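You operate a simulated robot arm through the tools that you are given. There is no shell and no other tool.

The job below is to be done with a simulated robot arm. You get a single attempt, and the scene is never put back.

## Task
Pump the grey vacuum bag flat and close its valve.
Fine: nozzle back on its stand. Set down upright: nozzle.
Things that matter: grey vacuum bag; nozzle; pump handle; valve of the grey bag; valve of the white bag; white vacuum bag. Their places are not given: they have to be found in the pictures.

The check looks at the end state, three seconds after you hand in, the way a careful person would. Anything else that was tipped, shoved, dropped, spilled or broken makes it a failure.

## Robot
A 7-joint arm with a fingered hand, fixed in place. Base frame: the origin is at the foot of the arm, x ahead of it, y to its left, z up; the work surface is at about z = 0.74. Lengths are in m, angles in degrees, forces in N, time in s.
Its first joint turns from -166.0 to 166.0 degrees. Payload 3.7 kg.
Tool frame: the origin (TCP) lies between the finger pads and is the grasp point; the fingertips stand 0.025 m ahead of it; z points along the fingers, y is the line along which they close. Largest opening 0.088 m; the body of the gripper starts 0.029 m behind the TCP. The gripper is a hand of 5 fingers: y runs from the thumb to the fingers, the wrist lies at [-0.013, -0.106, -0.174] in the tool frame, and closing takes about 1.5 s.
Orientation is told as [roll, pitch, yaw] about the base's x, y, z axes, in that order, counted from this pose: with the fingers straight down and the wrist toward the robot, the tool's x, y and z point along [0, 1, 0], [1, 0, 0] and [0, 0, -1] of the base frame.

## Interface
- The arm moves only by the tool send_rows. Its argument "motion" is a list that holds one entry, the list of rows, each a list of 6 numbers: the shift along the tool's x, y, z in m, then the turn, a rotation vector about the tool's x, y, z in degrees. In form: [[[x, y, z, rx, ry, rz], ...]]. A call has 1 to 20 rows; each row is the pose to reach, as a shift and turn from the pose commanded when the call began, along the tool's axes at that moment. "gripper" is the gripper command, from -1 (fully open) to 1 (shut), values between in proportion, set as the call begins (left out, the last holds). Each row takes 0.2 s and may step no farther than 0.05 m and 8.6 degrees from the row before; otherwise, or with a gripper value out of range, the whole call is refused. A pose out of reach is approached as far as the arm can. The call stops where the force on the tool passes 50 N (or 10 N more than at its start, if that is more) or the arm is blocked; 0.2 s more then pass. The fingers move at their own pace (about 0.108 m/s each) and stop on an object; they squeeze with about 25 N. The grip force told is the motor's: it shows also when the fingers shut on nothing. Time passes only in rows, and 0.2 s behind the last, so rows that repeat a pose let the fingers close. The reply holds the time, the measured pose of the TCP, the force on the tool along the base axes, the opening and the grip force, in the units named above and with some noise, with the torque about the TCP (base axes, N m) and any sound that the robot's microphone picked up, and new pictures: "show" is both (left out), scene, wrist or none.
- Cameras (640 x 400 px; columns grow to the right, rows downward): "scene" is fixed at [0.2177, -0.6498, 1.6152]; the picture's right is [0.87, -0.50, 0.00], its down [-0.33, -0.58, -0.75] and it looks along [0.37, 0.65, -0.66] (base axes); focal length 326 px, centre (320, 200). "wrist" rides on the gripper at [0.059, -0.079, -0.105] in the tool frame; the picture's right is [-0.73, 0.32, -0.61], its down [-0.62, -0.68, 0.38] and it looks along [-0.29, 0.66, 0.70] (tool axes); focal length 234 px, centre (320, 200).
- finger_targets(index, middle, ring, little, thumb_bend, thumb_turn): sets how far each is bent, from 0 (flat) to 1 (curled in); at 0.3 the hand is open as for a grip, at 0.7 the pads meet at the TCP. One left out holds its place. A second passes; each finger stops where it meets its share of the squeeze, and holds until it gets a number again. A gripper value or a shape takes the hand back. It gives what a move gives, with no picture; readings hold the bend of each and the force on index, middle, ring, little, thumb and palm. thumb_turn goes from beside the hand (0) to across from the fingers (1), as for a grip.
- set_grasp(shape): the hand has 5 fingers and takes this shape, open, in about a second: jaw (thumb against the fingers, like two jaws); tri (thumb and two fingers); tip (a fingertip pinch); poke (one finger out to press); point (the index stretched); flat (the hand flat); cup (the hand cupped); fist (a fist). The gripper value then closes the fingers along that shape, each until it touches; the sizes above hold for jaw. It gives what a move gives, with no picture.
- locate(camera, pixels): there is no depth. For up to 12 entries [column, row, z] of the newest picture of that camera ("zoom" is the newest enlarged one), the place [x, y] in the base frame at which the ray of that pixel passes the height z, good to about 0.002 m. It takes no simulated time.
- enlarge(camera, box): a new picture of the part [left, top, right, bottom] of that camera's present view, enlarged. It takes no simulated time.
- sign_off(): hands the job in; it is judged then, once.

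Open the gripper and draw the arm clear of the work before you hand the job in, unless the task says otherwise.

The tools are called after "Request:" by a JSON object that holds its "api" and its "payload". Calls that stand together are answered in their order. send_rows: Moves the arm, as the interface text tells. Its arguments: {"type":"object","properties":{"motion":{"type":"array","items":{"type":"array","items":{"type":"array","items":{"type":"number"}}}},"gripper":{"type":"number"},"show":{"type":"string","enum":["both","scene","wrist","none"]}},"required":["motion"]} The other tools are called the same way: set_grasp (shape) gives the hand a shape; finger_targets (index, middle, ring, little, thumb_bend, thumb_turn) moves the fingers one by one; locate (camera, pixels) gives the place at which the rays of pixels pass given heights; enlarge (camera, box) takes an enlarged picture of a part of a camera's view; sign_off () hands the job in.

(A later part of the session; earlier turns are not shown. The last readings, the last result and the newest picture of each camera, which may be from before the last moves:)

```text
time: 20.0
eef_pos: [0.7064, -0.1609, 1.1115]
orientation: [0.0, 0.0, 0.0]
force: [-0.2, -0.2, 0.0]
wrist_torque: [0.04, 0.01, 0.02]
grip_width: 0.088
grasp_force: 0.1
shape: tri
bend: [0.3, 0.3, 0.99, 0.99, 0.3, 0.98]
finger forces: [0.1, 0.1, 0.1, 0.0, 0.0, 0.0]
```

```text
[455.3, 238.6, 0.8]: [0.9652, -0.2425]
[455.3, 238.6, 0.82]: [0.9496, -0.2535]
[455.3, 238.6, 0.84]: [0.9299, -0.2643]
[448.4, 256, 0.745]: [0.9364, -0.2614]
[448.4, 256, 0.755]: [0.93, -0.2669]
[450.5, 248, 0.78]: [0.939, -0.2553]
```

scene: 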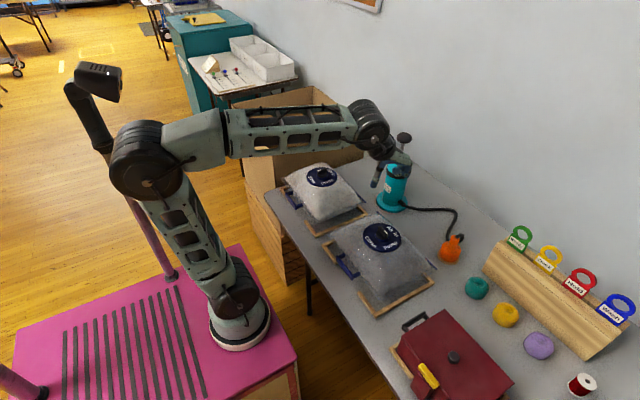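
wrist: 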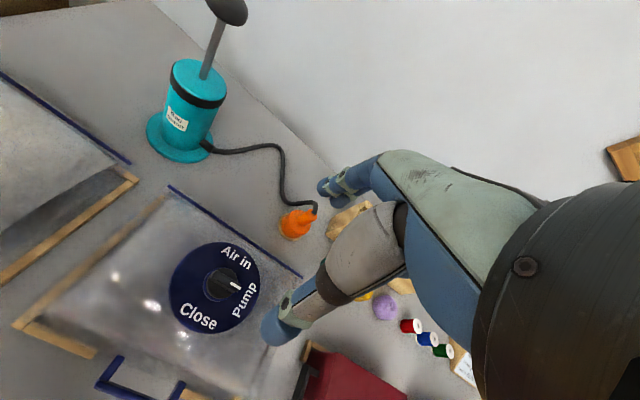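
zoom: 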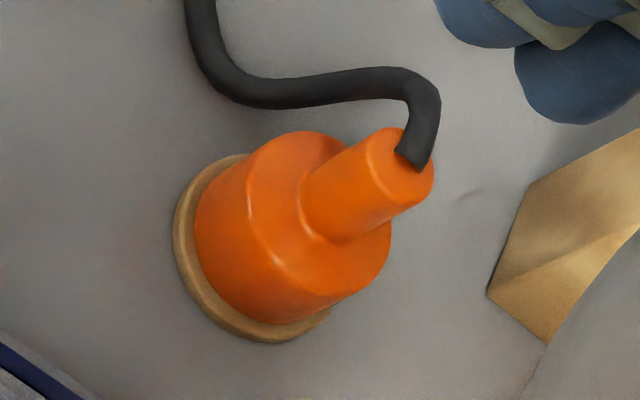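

I refine with the better stem-top pixel (312,215) and the neck/cup top.

Request:
{"api": "locate", "payload": {"camera": "wrist", "pixels": [[312.3, 214.75, 0.81], [312.3, 214.75, 0.82], [312.3, 214.75, 0.83], [312.3, 214.75, 0.84], [301.5, 218.5, 0.78], [301.5, 218.5, 0.79], [301.5, 218.5, 0.8], [291.5, 227.0, 0.745], [291.5, 227.0, 0.755]]}}

Request:
{"api": "locate", "payload": {"camera": "scene", "pixels": [[455.3, 238, 0.82], [455.3, 238, 0.83], [455.3, 238, 0.84], [452.5, 246, 0.78], [452.5, 246, 0.79], [452.5, 246, 0.8]]}}

Request:
{"api": "enlarge", "payload": {"camera": "scene", "box": [430, 220, 480, 270]}}

```text
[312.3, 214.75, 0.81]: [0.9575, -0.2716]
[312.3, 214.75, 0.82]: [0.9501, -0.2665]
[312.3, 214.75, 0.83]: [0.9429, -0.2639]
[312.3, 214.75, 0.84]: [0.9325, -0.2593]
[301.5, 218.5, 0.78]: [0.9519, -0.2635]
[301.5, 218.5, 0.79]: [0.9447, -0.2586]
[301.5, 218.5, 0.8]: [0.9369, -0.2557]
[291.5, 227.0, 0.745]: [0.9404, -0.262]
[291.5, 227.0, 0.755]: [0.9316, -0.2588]
```

```text
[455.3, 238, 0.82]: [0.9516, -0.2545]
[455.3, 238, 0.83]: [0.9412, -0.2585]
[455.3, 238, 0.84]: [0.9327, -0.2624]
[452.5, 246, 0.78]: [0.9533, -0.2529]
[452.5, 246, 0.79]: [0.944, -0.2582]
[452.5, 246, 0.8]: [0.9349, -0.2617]
```

```text
8.00 times, centred on (455, 245) of scene
```

zoom: 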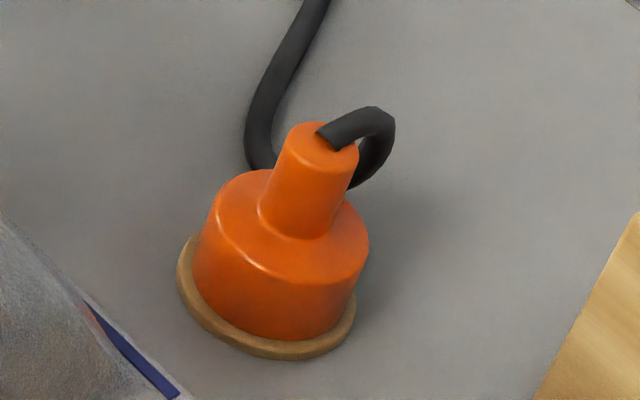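

Stem top is at about (0.937,−0.261,0.836) and its shoulder at z≈0.793. I check where the hose loop runs beside the stem, to choose a grasp direction.

Request:
{"api": "locate", "payload": {"camera": "wrist", "pixels": [[316.5, 204.3, 0.8], [316.5, 204.3, 0.82], [316.5, 204.3, 0.84], [316.5, 204.3, 0.85], [306, 204, 0.745], [306, 204, 0.78], [298, 206, 0.75]]}}

Request:
{"api": "locate", "payload": {"camera": "scene", "pixels": [[463.5, 235.6, 0.8], [463.5, 235.6, 0.82], [463.5, 235.6, 0.84], [463.5, 235.6, 0.85], [460, 242, 0.78], [460, 242, 0.8]]}}

```text
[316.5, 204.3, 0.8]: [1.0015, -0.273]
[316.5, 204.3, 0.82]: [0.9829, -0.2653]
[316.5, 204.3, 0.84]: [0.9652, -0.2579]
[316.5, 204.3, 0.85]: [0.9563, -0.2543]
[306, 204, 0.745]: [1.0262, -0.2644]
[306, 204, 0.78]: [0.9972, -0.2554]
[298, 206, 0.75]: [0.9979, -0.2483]
```

```text
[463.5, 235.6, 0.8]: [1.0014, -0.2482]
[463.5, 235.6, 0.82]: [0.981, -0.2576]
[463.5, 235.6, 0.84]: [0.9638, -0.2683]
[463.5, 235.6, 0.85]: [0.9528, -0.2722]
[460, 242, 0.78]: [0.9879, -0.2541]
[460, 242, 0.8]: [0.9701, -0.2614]
```

The hose leaves the stem top toward +x and drops at x≈0.98, so I'll grip the stem with yaw about −45 to keep the fingers off it. I move over the nozzle at z≈1.0 first to test reach.

Request:
{"api": "send_rows", "payload": {"motion": [[[-0.011, 0.0257, 0.01, 0, 0, 5], [-0.022, 0.0515, 0.02, 0, 0, 10], [-0.033, 0.077, 0.033, 0, 0, 15], [-0.044, 0.103, 0.045, 0, 0, 20], [-0.055, 0.1287, 0.058, 0, 0, 25], [-0.066, 0.154, 0.07, 0, 0, 30], [-0.077, 0.18, 0.082, 0, 0, 35], [-0.088, 0.206, 0.095, 0, 0, 40], [-0.099, 0.2316, 0.11, 0, 0, 45], [-0.099, 0.2316, 0.11, 0, 0, 45]]], "gripper": -1}}

```text
time: 22.2
eef_pos: [0.9389, -0.2604, 1.0025]
orientation: [0.0, 0.0, -45.0]
force: [-0.4, -0.5, -0.5]
wrist_torque: [0.02, 0.0, 0.04]
grip_width: 0.0874
grasp_force: 0.0
shape: tri
bend: [0.3, 0.3, 0.99, 0.99, 0.3, 0.98]
finger forces: [0.0, 0.1, 0.0, 0.1, 0.1, 0.0]
```

scene: 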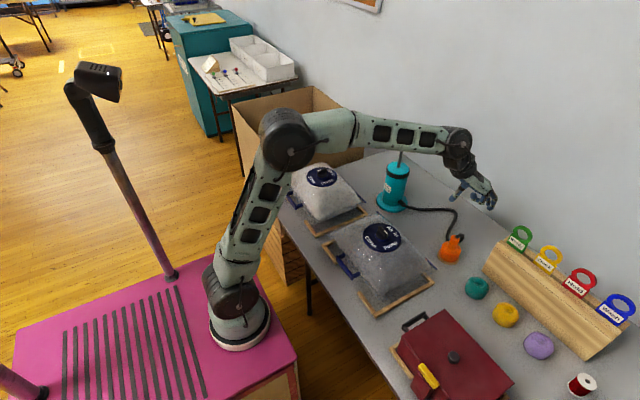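
wrist: 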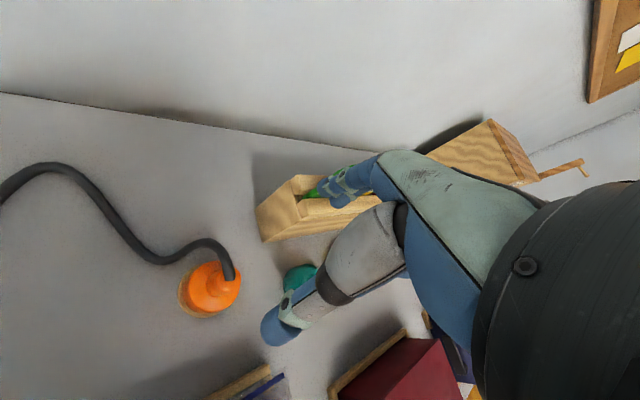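

Reached above the nozzle (seen at (210,287) in the wrist view). I zoom to refine the stem position.

Request:
{"api": "enlarge", "payload": {"camera": "wrist", "box": [160, 220, 270, 330]}}

```text
3.64 times, centred on (215, 275) of wrist
```

zoom: 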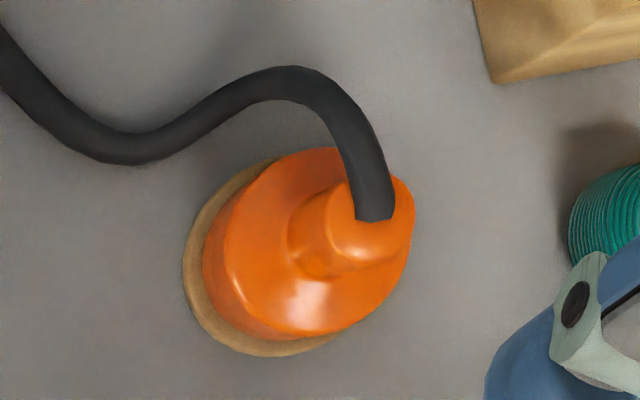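

I locate the stem top (zoom (370,220)) and the stem root from this picture.

Request:
{"api": "locate", "payload": {"camera": "zoom", "pixels": [[370, 220, 0.836], [330, 225, 0.836], [412, 220, 0.836], [328, 250, 0.793], [290, 240, 0.793], [300, 255, 0.785], [375, 218, 0.84]]}}

Request:
{"api": "locate", "payload": {"camera": "wrist", "pixels": [[228.7, 280.5, 0.836], [228.7, 280.5, 0.83]]}}

```text
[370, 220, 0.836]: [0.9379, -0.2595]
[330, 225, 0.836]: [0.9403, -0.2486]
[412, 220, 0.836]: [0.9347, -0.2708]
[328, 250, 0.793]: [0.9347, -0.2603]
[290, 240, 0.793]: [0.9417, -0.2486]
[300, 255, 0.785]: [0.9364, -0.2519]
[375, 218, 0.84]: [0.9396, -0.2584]
```

```text
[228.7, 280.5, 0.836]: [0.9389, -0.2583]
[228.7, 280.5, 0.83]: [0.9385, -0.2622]
```

The stem axis (0.938,−0.260) matches the TCP. I descend to about z=0.828 with the hand open.

Request:
{"api": "send_rows", "payload": {"motion": [[[0, 0, 0.03, 0, 0, 0], [0, 0, 0.06, 0, 0, 0], [0, 0, 0.09, 0, 0, 0], [0, 0, 0.12, 0, 0, 0], [0, 0, 0.14, 0, 0, 0], [0, 0, 0.155, 0, 0, 0], [0, 0, 0.165, 0, 0, 0], [0, 0, 0.173, 0, 0, 0], [0, 0, 0.173, 0, 0, 0]]]}}

Request:
{"api": "enlarge", "payload": {"camera": "scene", "box": [410, 190, 500, 280]}}

Request:
{"api": "enlarge", "payload": {"camera": "wrist", "box": [200, 130, 400, 350]}}

```text
time: 24.2
eef_pos: [0.9389, -0.2606, 0.8286]
orientation: [0.1, 0.0, -45.1]
force: [-0.3, 0.8, -0.9]
wrist_torque: [-0.02, 0.01, -0.01]
grip_width: 0.0876
grasp_force: 0.1
shape: tri
bend: [0.3, 0.3, 0.99, 0.99, 0.3, 0.98]
finger forces: [0.1, 0.0, 0.0, 0.1, 0.1, 0.0]
```

scene: 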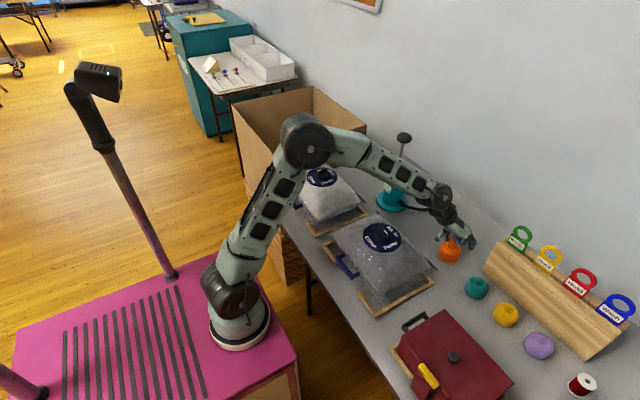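
wrist: 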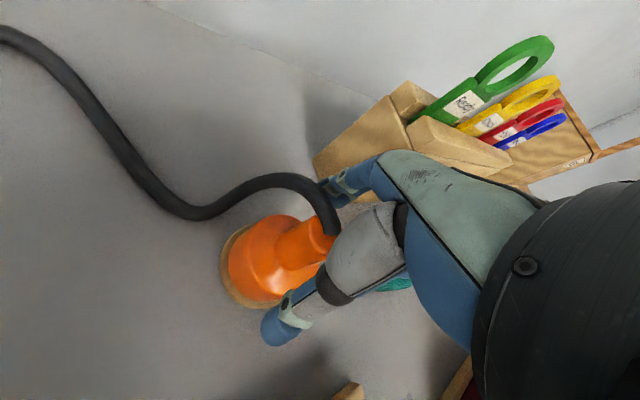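

```text
4.44 times, centred on (455, 235) of scene
```

zoom: 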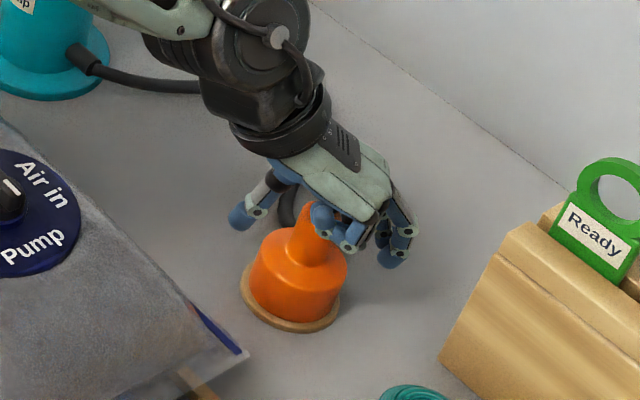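

```text
1.82 times, centred on (300, 240) of wrist
```

zoom: 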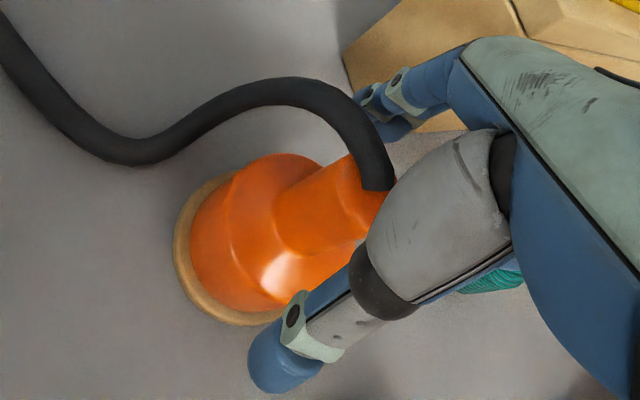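

Thumb and fingers straddle the stem with no contact. I close the grip.

Request:
{"api": "send_rows", "payload": {"motion": [[[0, 0, 0, 0, 0, 0], [0, 0, 0, 0, 0, 0], [0, 0, 0, 0, 0, 0], [0, 0, 0, 0, 0, 0], [0, 0, 0, 0, 0, 0], [0, 0, 0, 0, 0, 0], [0, 0, 0, 0, 0, 0], [0, 0, 0, 0, 0, 0]]], "gripper": 1}}

Request:
{"api": "enlarge", "payload": {"camera": "scene", "box": [410, 190, 500, 280]}}

Request:
{"api": "enlarge", "payload": {"camera": "wrist", "box": [200, 130, 400, 350]}}

```text
time: 26.0
eef_pos: [0.9375, -0.2604, 0.83]
orientation: [-0.1, 0.1, -45.0]
force: [0.2, 0.1, 0.6]
wrist_torque: [0.0, -0.06, 0.01]
grip_width: 0.0192
grasp_force: 24.8
shape: tri
bend: [0.74, 0.59, 1.0, 1.0, 0.75, 1.0]
finger forces: [11.5, 10.4, 0.0, 0.1, 22.0, 0.0]
```

scene: 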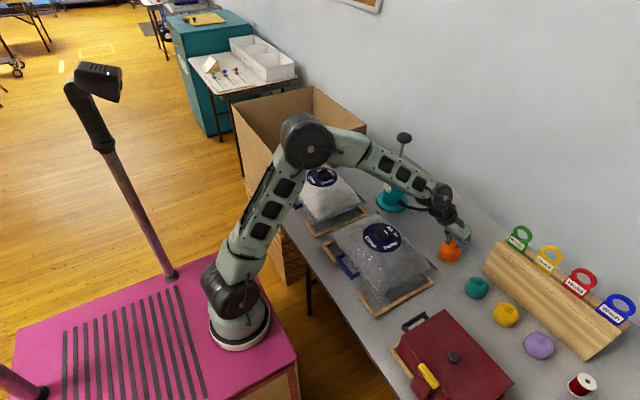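
wrist: 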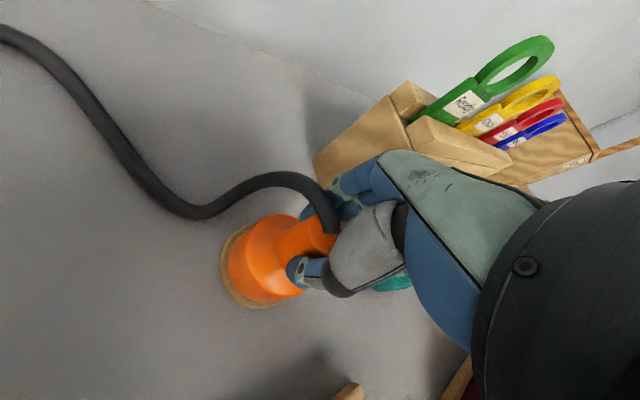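

```text
4.44 times, centred on (455, 235) of scene
```

zoom: 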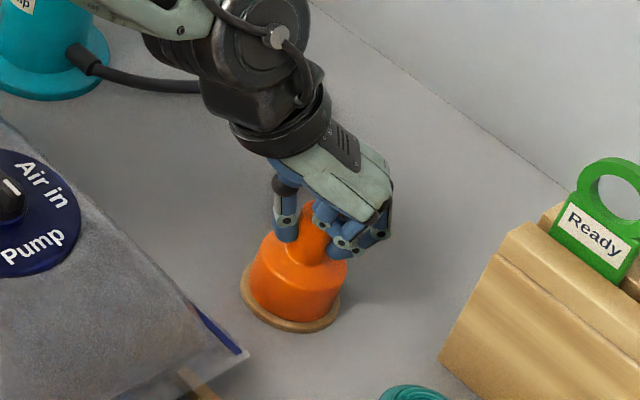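

```text
1.82 times, centred on (300, 240) of wrist
```

zoom: 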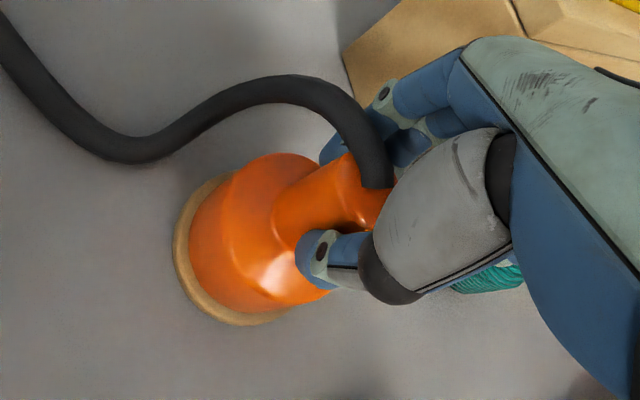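

Gripped stably. I lift a little first to check that the nozzle comes along.

Request:
{"api": "send_rows", "payload": {"motion": [[[0, 0, -0.01, 0, 0, 0], [0, 0, -0.025, 0, 0, 0], [0, 0, -0.045, 0, 0, 0], [0, 0, -0.07, 0, 0, 0], [0, 0, -0.1, 0, 0, 0], [0, 0, -0.13, 0, 0, 0], [0, 0, -0.16, 0, 0, 0], [0, 0, -0.19, 0, 0, 0], [0, 0, -0.19, 0, 0, 0]]]}}

Request:
{"api": "enlarge", "payload": {"camera": "scene", "box": [380, 140, 510, 280]}}

```text
time: 28.0
eef_pos: [0.9379, -0.2592, 1.0212]
orientation: [0.0, -0.1, -44.9]
force: [-0.5, -0.8, -1.3]
wrist_torque: [0.0, 0.01, 0.03]
grip_width: 0.0196
grasp_force: 25.5
shape: tri
bend: [0.74, 0.59, 1.0, 1.0, 0.75, 1.0]
finger forces: [11.5, 10.6, 0.0, 0.0, 21.9, 0.0]
```

scene: 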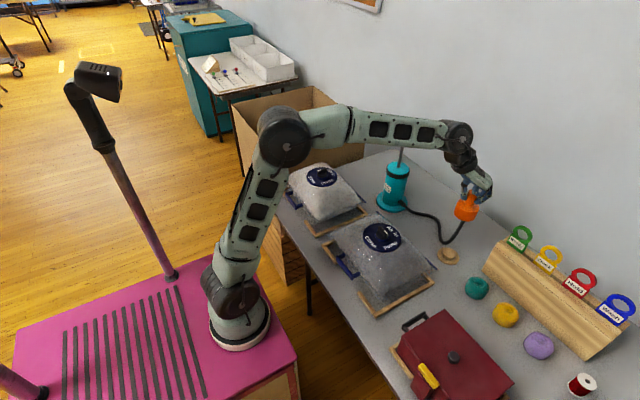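
wrist: 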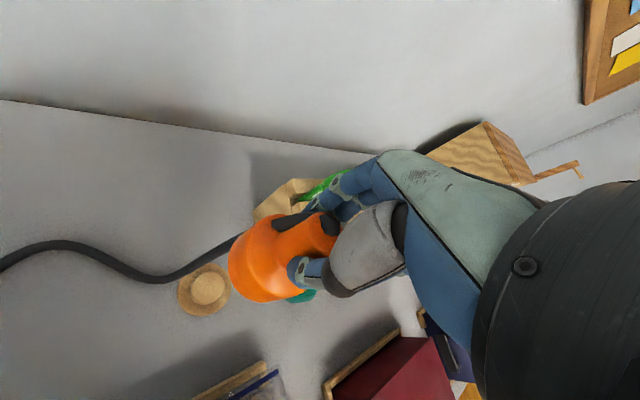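

```text
2.86 times, centred on (445, 210) of scene
```

zoom: 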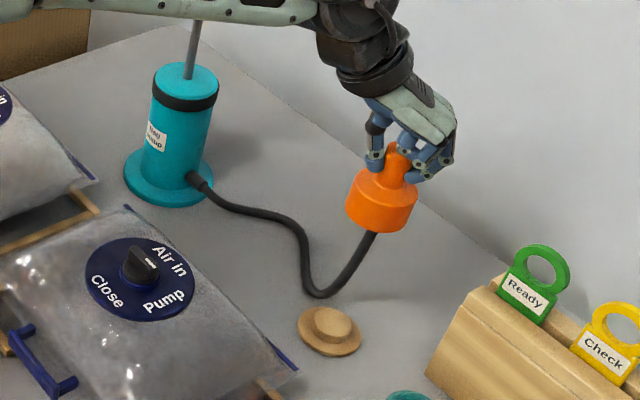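

The nozzle hangs upright from the hand, and its stand (disc with a boss) is visible at scene (448,254). I re-measure the grey valve disc before moving over it.

Request:
{"api": "enlarge", "payload": {"camera": "scene", "box": [350, 205, 410, 265]}}

Request:
{"api": "locate", "payload": {"camera": "scene", "pixels": [[448.5, 253.7, 0.745], [448.5, 253.7, 0.755], [381.5, 238, 0.866], [381.5, 238, 0.86]]}}

Request:
{"api": "locate", "payload": {"camera": "wrist", "pixels": [[208, 288, 0.755], [208, 288, 0.745], [204, 293, 0.745]]}}

```text
6.67 times, centred on (380, 235) of scene
```

zoom: 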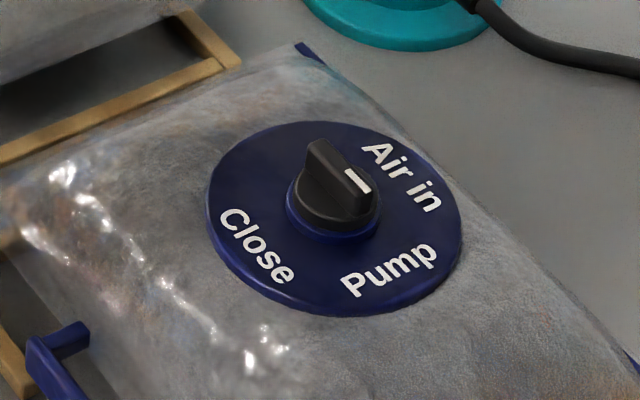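

```text
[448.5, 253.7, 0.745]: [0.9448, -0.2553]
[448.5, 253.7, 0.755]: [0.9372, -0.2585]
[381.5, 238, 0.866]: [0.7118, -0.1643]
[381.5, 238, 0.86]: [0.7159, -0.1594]
```

```text
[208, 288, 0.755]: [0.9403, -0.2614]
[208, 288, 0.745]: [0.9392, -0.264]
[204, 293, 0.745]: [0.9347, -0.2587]
```

The disc moved ~8 mm toward +x during the turn; its centre is now near (0.714,−0.162). I carry the nozzle over it at a safe height.

Request:
{"api": "send_rows", "payload": {"motion": [[[-0.0112, -0.0284, 0, 0, 0, 0], [-0.0224, -0.0568, 0, 0, 0, 0], [-0.0335, -0.0852, 0, 0, 0, 0], [-0.0447, -0.1136, 0, 0, 0, 0], [-0.0559, -0.142, 0, 0, 0, 0], [-0.067, -0.1705, 0, 0, 0, 0], [-0.0782, -0.199, 0, 0, 0, 0], [-0.0894, -0.2273, 0, 0, 0, 0], [-0.0894, -0.2273, 0, 0, 0, 0]]]}}

Request:
{"api": "enlarge", "payload": {"camera": "scene", "box": [340, 170, 440, 270]}}

Request:
{"api": "enlarge", "payload": {"camera": "wrist", "box": [140, 170, 360, 390]}}

```text
time: 30.0
eef_pos: [0.7144, -0.1618, 1.0202]
orientation: [0.1, 0.0, -45.0]
force: [-0.5, 0.0, -0.8]
wrist_torque: [0.0, 0.0, 0.02]
grip_width: 0.0194
grasp_force: 24.4
shape: tri
bend: [0.74, 0.59, 1.0, 1.0, 0.75, 1.0]
finger forces: [11.5, 10.7, 0.1, 0.0, 22.1, 0.0]
```

scene: 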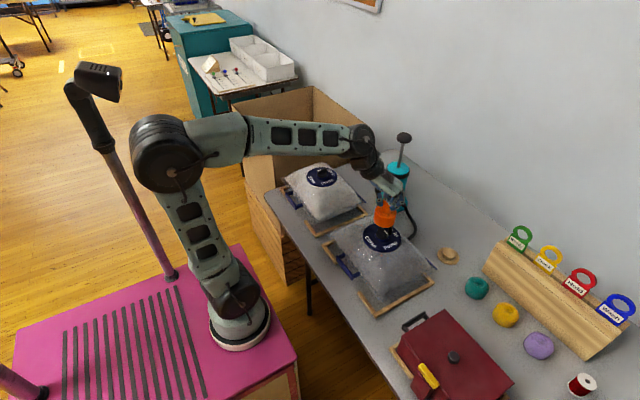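
wrist: 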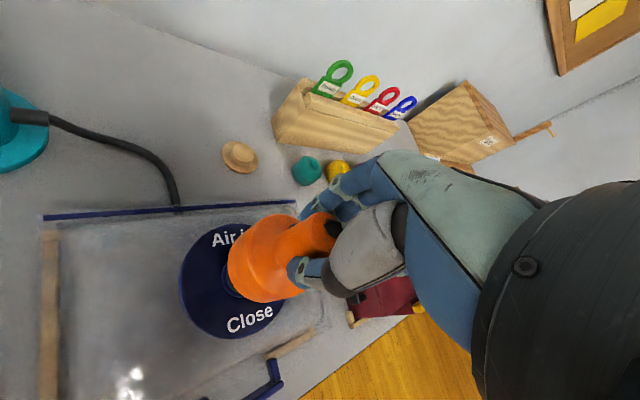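

```text
4.00 times, centred on (390, 220) of scene
```

zoom: 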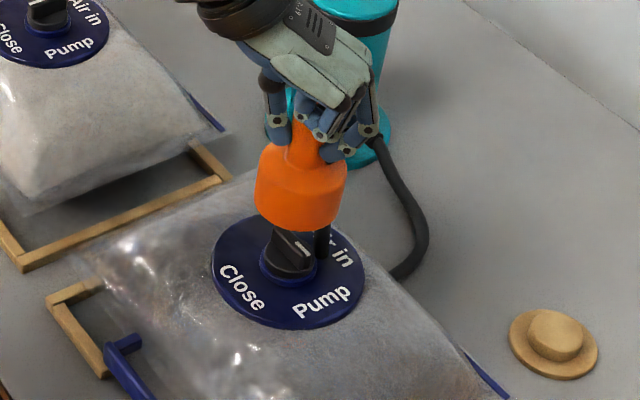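

```text
1.82 times, centred on (250, 280) of wrist
```

zoom: 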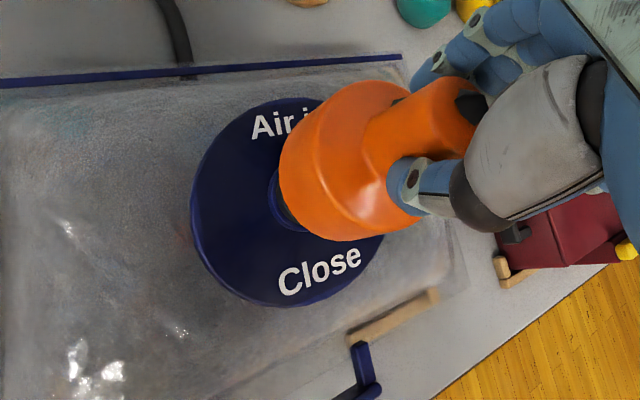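

The nozzle hangs above the knob. I locate points of the disc's rim (wrist zoom) to fit the disc centre before lowering.

Request:
{"api": "locate", "payload": {"camera": "zoom", "pixels": [[191, 205, 0.866], [199, 245, 0.866], [217, 148, 0.866], [250, 115, 0.866], [285, 98, 0.866], [320, 300, 0.866], [275, 303, 0.866], [360, 270, 0.866], [230, 285, 0.866], [381, 240, 0.866]]}}

Request:
{"api": "locate", "payload": {"camera": "scene", "pixels": [[382.2, 236.9, 0.866], [382.2, 236.9, 0.862], [382, 241.5, 0.866]]}}

```text
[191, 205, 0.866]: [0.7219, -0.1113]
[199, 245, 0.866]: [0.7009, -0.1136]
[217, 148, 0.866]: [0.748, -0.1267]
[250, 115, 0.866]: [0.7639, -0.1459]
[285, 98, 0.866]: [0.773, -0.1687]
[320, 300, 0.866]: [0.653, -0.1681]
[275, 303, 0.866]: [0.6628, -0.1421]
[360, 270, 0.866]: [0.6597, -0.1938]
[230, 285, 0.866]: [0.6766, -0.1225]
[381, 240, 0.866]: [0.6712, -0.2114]
```

```text
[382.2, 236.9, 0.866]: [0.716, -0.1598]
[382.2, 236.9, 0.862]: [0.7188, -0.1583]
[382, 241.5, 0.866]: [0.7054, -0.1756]
```

Rim fit plus the scene view give the disc centre at about (0.713,−0.165), z≈0.870. I shift a few millimetres and lower the nozzle to just above the disc.

Request:
{"api": "send_rows", "payload": {"motion": [[[-0.0028, 0.0014, 0.01, 0, 0, 0], [-0.0028, 0.0014, 0.03, 0, 0, 0], [-0.0028, 0.0014, 0.045, 0, 0, 0], [-0.0028, 0.0014, 0.055, 0, 0, 0], [-0.0028, 0.0014, 0.062, 0, 0, 0], [-0.0028, 0.0014, 0.062, 0, 0, 0]]]}}

Request:
{"api": "enlarge", "payload": {"camera": "scene", "box": [340, 190, 420, 270]}}

Request:
{"api": "enlarge", "payload": {"camera": "wrist", "box": [180, 160, 360, 350]}}

```text
time: 31.4
eef_pos: [0.7135, -0.1654, 0.9576]
orientation: [0.0, 0.0, -45.0]
force: [0.7, -0.9, -0.8]
wrist_torque: [0.01, 0.03, -0.03]
grip_width: 0.0193
grasp_force: 25.1
shape: tri
bend: [0.74, 0.59, 1.0, 1.0, 0.75, 1.0]
finger forces: [11.6, 10.6, 0.1, 0.0, 22.0, 0.0]
```

scene: 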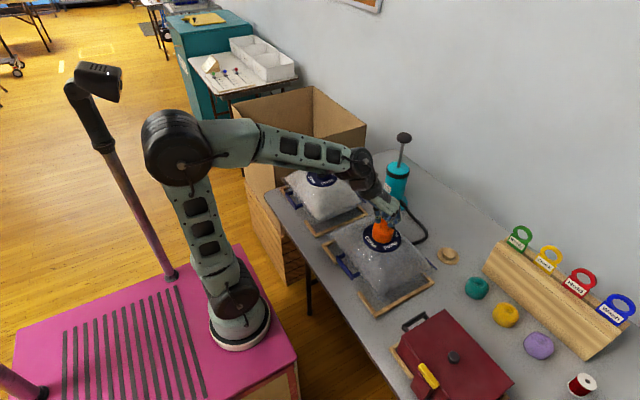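
wrist: 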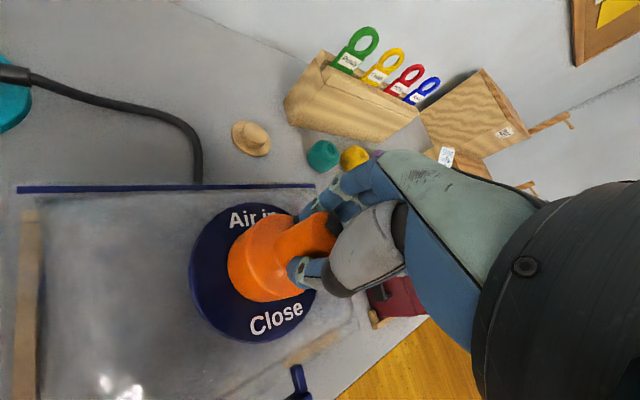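

```text
5.00 times, centred on (380, 230) of scene
```

zoom: 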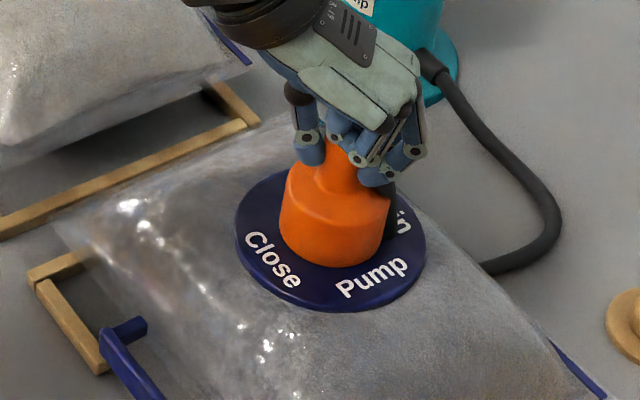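

```text
2.11 times, centred on (270, 255) of wrist
```

zoom: 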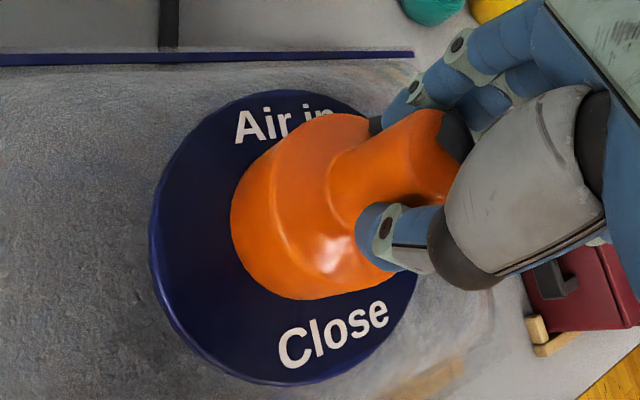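

The cup encloses the knob and looks centred. I lower it in small steps to seat it on the disc.

Request:
{"api": "send_rows", "payload": {"motion": [[[0, 0, 0.002, 0, 0, 0], [0, 0, 0.004, 0, 0, 0], [0, 0, 0.006, 0, 0, 0], [0, 0, 0.008, 0, 0, 0], [0, 0, 0.008, 0, 0, 0]]], "show": "scene"}}

Request:
{"api": "enlarge", "payload": {"camera": "scene", "box": [350, 195, 420, 265]}}

```text
time: 32.6
eef_pos: [0.7121, -0.1664, 0.9492]
orientation: [0.0, 0.0, -45.0]
force: [-0.4, 0.8, 2.8]
wrist_torque: [-0.02, -0.04, 0.0]
grip_width: 0.0192
grasp_force: 25.0
shape: tri
bend: [0.74, 0.59, 1.0, 1.0, 0.75, 1.0]
finger forces: [11.5, 10.7, 0.0, 0.0, 22.9, 0.0]
```

scene: 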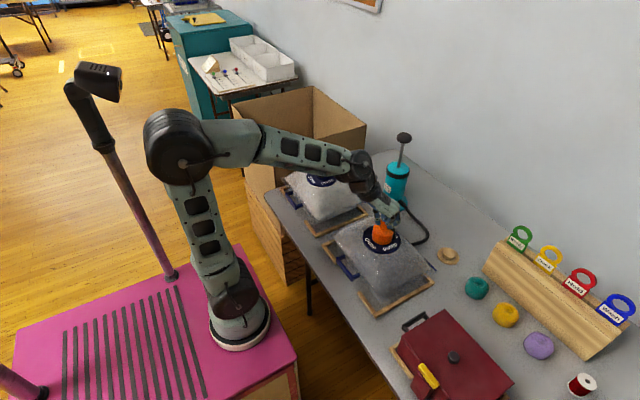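

```text
5.71 times, centred on (385, 230) of scene
```

zoom: 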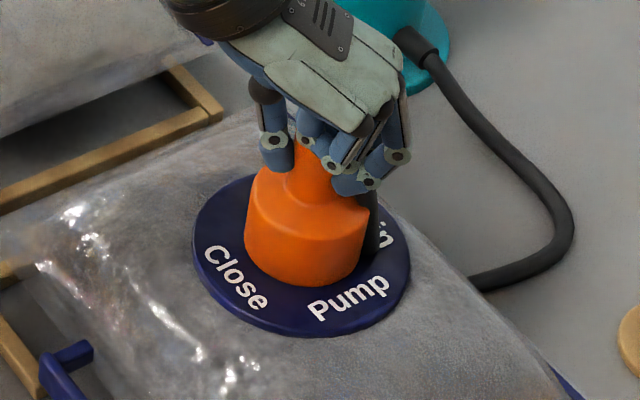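

Contact has begun (force z +2.8 N at z=0.949, as predicted). I press 2 mm more to seat it and then open the hand.

Request:
{"api": "send_rows", "payload": {"motion": [[[0, 0, 0.001, 0, 0, 0], [0, 0, 0.002, 0, 0, 0], [0, 0, 0.002, 0, 0, 0]]], "show": "none"}}

Request:
{"api": "send_rows", "payload": {"motion": [[[0, 0, 0, 0, 0, 0], [0, 0, 0, 0, 0, 0], [0, 0, 0, 0, 0, 0], [0, 0, 0, 0, 0, 0], [0, 0, 0, 0, 0, 0], [0, 0, 0, 0, 0, 0]]], "gripper": -1}}

Request:
{"api": "enlarge", "payload": {"camera": "scene", "box": [350, 195, 420, 265]}}

Request:
{"api": "enlarge", "payload": {"camera": "wrist", "box": [180, 160, 360, 350]}}

```text
time: 33.4
eef_pos: [0.7126, -0.1649, 0.948]
orientation: [0.0, 0.0, -44.9]
force: [0.4, 1.3, 2.9]
wrist_torque: [-0.02, -0.04, 0.03]
grip_width: 0.0196
grasp_force: 24.7
shape: tri
bend: [0.74, 0.59, 1.0, 1.0, 0.75, 1.0]
finger forces: [11.6, 10.6, 0.0, 0.0, 22.8, 0.0]
```

```text
time: 34.8
eef_pos: [0.7122, -0.166, 0.9475]
orientation: [0.0, 0.0, -44.9]
force: [1.1, -0.3, 0.4]
wrist_torque: [-0.01, -0.01, 0.02]
grip_width: 0.0877
grasp_force: 0.0
shape: tri
bend: [0.3, 0.3, 0.99, 0.99, 0.3, 0.98]
finger forces: [0.0, 0.0, 0.0, 0.0, 0.0, 0.0]
```

scene: 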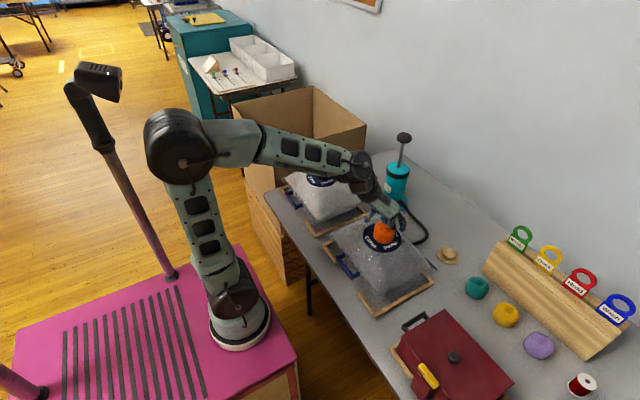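
wrist: 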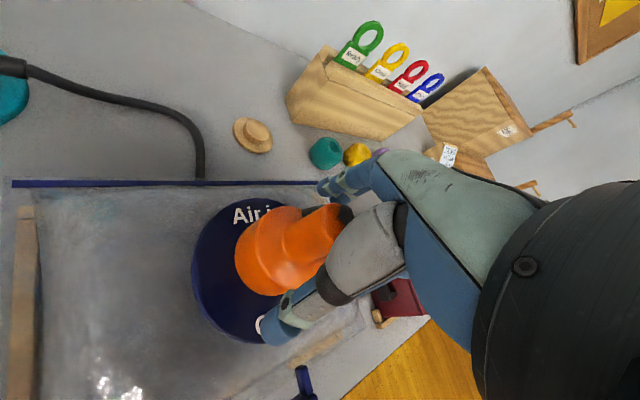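

```text
5.71 times, centred on (385, 230) of scene
```

zoom: 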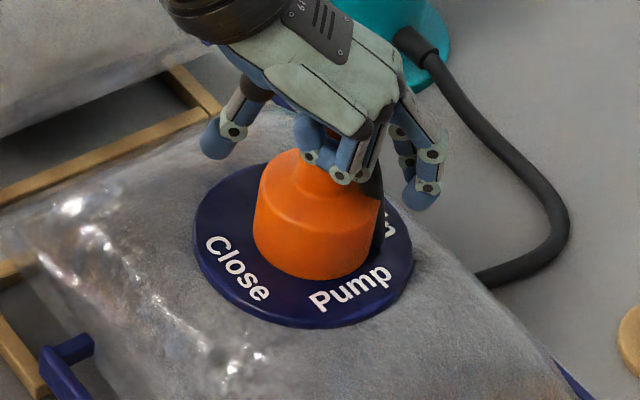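

```text
2.11 times, centred on (270, 255) of wrist
```

zoom: 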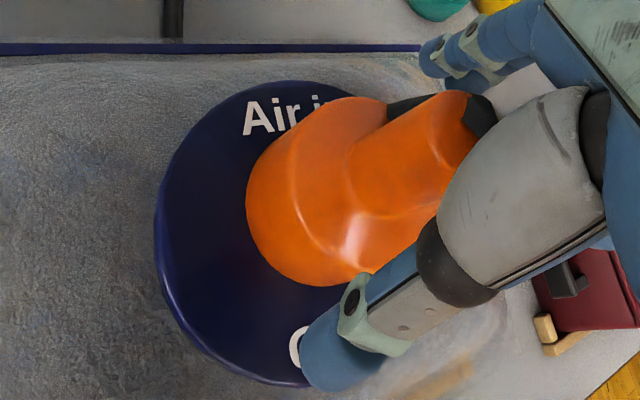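

The nozzle sits on the valve after release. I rise straight up and check it's upright and centred.

Request:
{"api": "send_rows", "payload": {"motion": [[[0, 0, -0.01, 0, 0, 0], [0, 0, -0.03, 0, 0, 0], [0, 0, -0.06, 0, 0, 0], [0, 0, -0.1, 0, 0, 0], [0, 0, -0.14, 0, 0, 0], [0, 0, -0.18, 0, 0, 0], [0, 0, -0.18, 0, 0, 0]]]}}

Request:
{"api": "enlarge", "payload": {"camera": "scene", "box": [345, 195, 425, 265]}}

Request:
{"api": "enlarge", "payload": {"camera": "wrist", "box": [140, 210, 320, 370]}}

```text
time: 36.4
eef_pos: [0.7145, -0.1658, 1.1256]
orientation: [0.1, -0.1, -44.9]
force: [-0.5, -0.6, -0.7]
wrist_torque: [-0.01, 0.02, 0.01]
grip_width: 0.0878
grasp_force: 0.0
shape: tri
bend: [0.3, 0.3, 0.99, 0.99, 0.3, 0.98]
finger forces: [0.0, 0.0, 0.0, 0.0, 0.1, 0.1]
```

scene: 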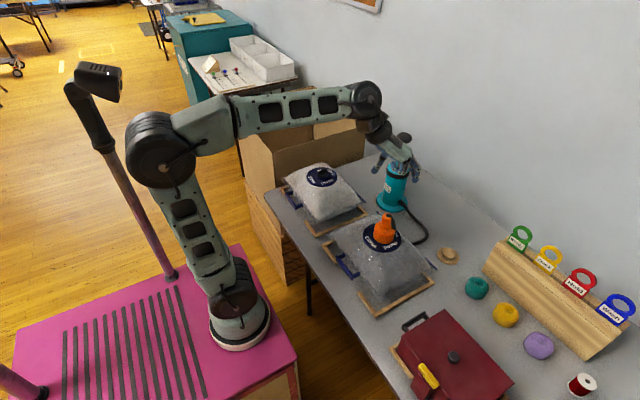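
wrist: 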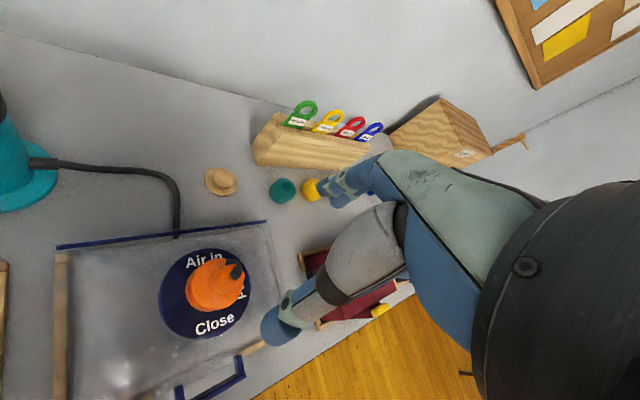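

```text
5.71 times, centred on (385, 230) of scene
```

zoom: 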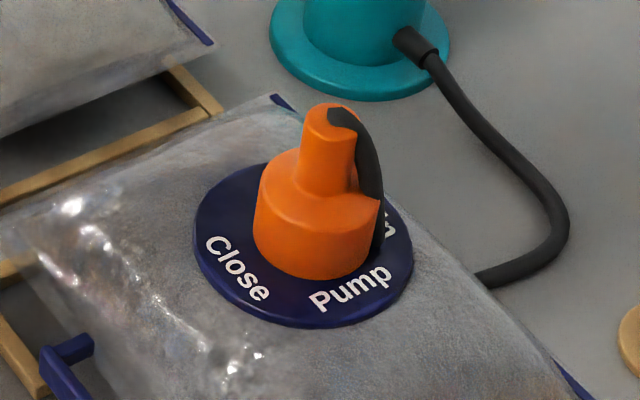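

```text
2.50 times, centred on (230, 290) of wrist
```

zoom: 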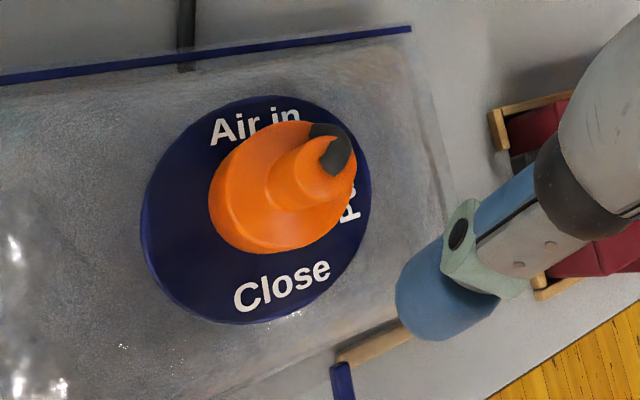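

The nozzle is seated around the knob. Next the pump handle, seen at scene (404,138), about (0.938,0.031) and z≈1.04: I move to a viewpoint where the wrist camera can see it.

Request:
{"api": "send_rows", "payload": {"motion": [[[0.0234, -0.0101, -0.0106, 0, 0, -6.43], [0.0468, -0.0203, -0.0213, 0, 0, -12.86], [0.07, -0.0304, -0.0319, 0, 0, -19.29], [0.0935, -0.0406, -0.0425, 0, 0, -25.7], [0.117, -0.0507, -0.053, 0, 0, -32.15], [0.14, -0.061, -0.0638, 0, 0, -38.6], [0.1637, -0.071, -0.0744, 0, 0, -45], [0.1637, -0.071, -0.0744, 0, 0, -45]]]}}

Request:
{"api": "enlarge", "payload": {"camera": "wrist", "box": [200, 100, 360, 260]}}

Request:
{"api": "enlarge", "payload": {"camera": "scene", "box": [365, 120, 435, 220]}}

```text
time: 38.2
eef_pos: [0.7765, 0.001, 1.202]
orientation: [0.0, -0.1, 0.0]
force: [0.1, 0.0, -0.3]
wrist_torque: [-0.01, 0.02, 0.01]
grip_width: 0.0879
grasp_force: 0.1
shape: tri
bend: [0.3, 0.3, 0.99, 0.99, 0.3, 0.98]
finger forces: [0.0, 0.0, 0.0, 0.0, 0.0, 0.0]
```

scene: 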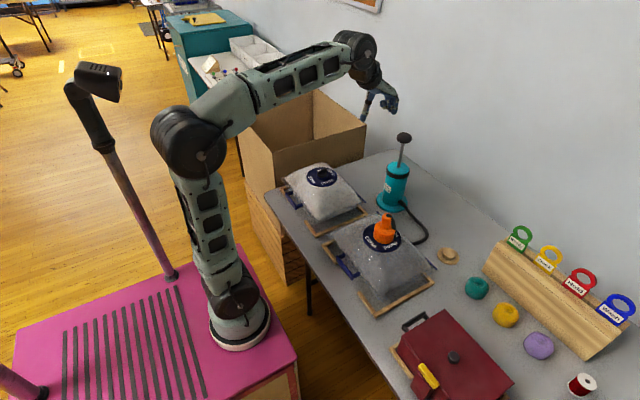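
wrist: 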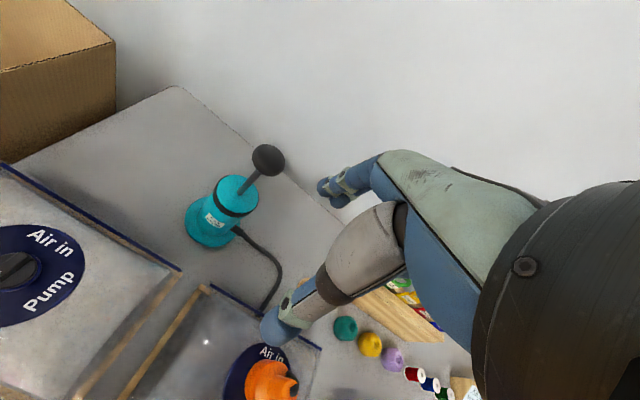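

```text
2.50 times, centred on (280, 180) of wrist
```

zoom: 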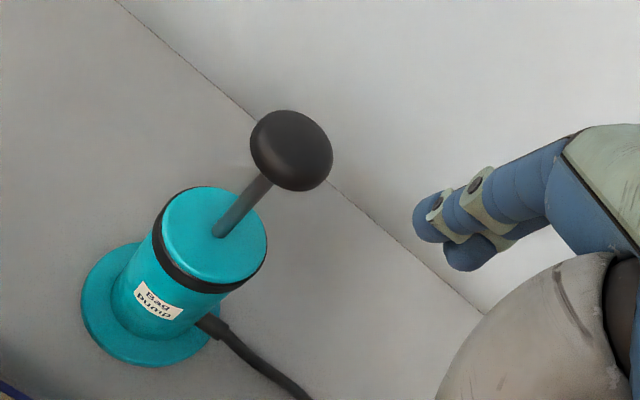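

```text
4.00 times, centred on (400, 170) of scene
```

zoom: 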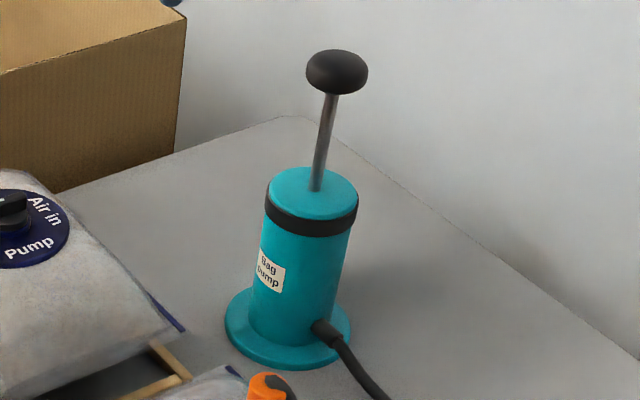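

I triangulate the handle centre (scene (404.3,138), wrist (268.4,160)) and the rod's exit from the pump (scene (399,167), wrist (239.2,193.2)).

Request:
{"api": "locate", "payload": {"camera": "scene", "pixels": [[404.3, 138, 1.02], [404.3, 138, 1.03], [404.3, 138, 1.04], [404.3, 138, 1.05], [399, 167, 0.88], [399, 167, 0.89], [399, 167, 0.9], [399, 167, 0.91]]}}

Request:
{"api": "locate", "payload": {"camera": "wrist", "pixels": [[268.4, 160, 1.02], [268.4, 160, 1.03], [268.4, 160, 1.04], [268.4, 160, 1.05], [239.2, 193.2, 0.88], [239.2, 193.2, 0.89], [239.2, 193.2, 0.9], [239.2, 193.2, 0.91]]}}

```text
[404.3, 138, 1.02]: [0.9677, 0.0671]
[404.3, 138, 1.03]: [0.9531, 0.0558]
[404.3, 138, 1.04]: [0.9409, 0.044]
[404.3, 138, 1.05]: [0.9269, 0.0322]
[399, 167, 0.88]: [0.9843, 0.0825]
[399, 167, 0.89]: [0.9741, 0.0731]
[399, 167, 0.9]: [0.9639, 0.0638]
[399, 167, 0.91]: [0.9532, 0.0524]
```

```text
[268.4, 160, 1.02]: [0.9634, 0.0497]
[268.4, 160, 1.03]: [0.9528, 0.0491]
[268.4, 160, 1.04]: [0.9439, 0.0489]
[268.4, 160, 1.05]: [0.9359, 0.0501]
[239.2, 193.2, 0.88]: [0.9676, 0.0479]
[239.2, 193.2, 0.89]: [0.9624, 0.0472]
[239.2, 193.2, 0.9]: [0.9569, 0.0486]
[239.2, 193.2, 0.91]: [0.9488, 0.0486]
```

Handle centre is (0.947,0.049,1.036), pump top ≈0.913, so the stroke is about 0.11 m. I move above the handle with the open tri hand.

Request:
{"api": "send_rows", "payload": {"motion": [[[0.008, 0.0284, 0, 0, 0, 0], [0.016, 0.0568, 0, 0, 0, 0], [0.024, 0.085, 0.0, 0, 0, 0], [0.032, 0.1137, 0.01, 0, 0, 0], [0.04, 0.142, 0.02, 0, 0, 0], [0.048, 0.1705, 0.04, 0, 0, 0], [0.048, 0.1705, 0.06, 0, 0, 0], [0.048, 0.1705, 0.06, 0, 0, 0]]]}}

Request:
{"api": "enlarge", "payload": {"camera": "scene", "box": [350, 90, 460, 220]}}

Request:
{"api": "enlarge", "payload": {"camera": "wrist", "box": [180, 150, 380, 350]}}

```text
time: 40.0
eef_pos: [0.9475, 0.046, 1.1407]
orientation: [0.1, 0.0, 0.0]
force: [0.6, 0.2, 1.0]
wrist_torque: [0.0, 0.03, 0.01]
grip_width: 0.0876
grasp_force: 0.1
shape: tri
bend: [0.3, 0.3, 0.99, 0.99, 0.3, 0.98]
finger forces: [0.1, 0.0, 0.0, 0.0, 0.0, 0.0]
```

scene: 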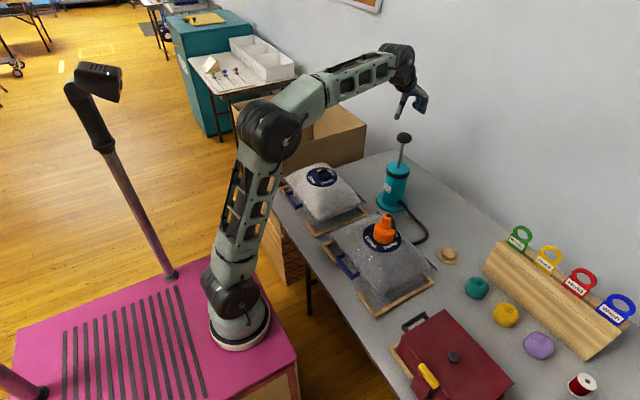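
wrist: 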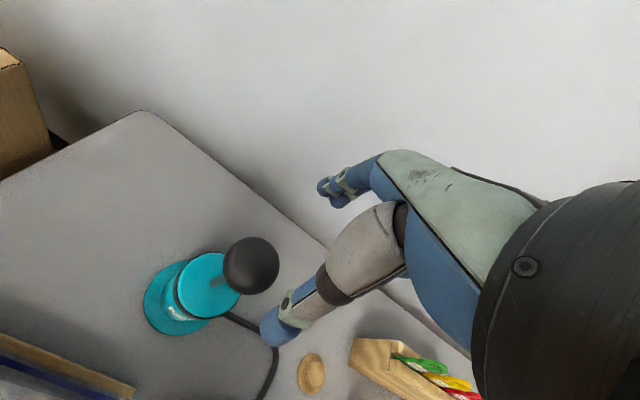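

```text
3.08 times, centred on (405, 155) of scene
```

zoom: 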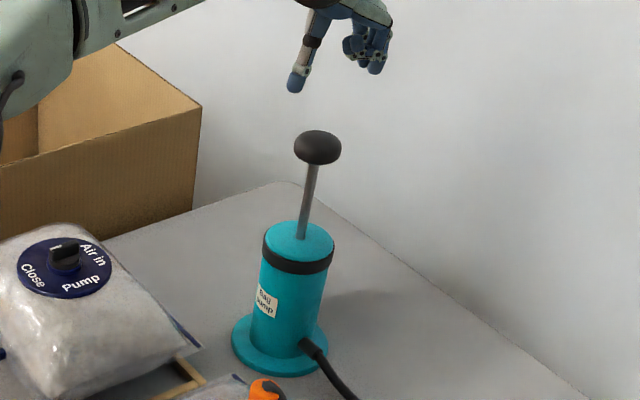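

```text
2.00 times, centred on (280, 250) of wrist
```

zoom: 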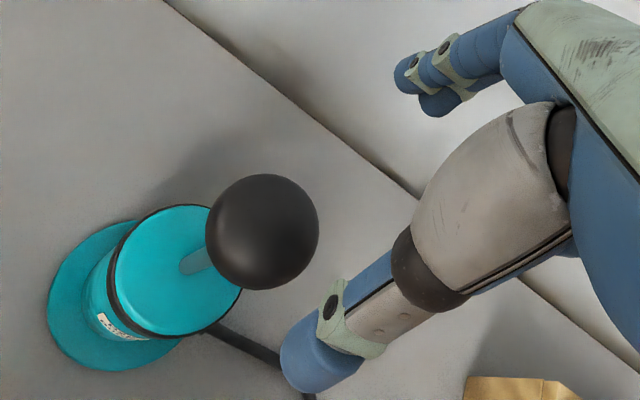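

I verify the handle centre (wrist (251,266)) against the TCP before descending.

Request:
{"api": "locate", "payload": {"camera": "wrist", "pixels": [[251, 266, 1.036], [251, 266, 1.045], [225, 263, 1.036], [278, 263, 1.036], [250, 238, 1.036], [250, 294, 1.036]]}}

```text
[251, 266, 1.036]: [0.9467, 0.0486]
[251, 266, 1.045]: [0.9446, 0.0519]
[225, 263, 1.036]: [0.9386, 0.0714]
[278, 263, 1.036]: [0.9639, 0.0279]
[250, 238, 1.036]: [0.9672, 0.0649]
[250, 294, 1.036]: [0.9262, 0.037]
```

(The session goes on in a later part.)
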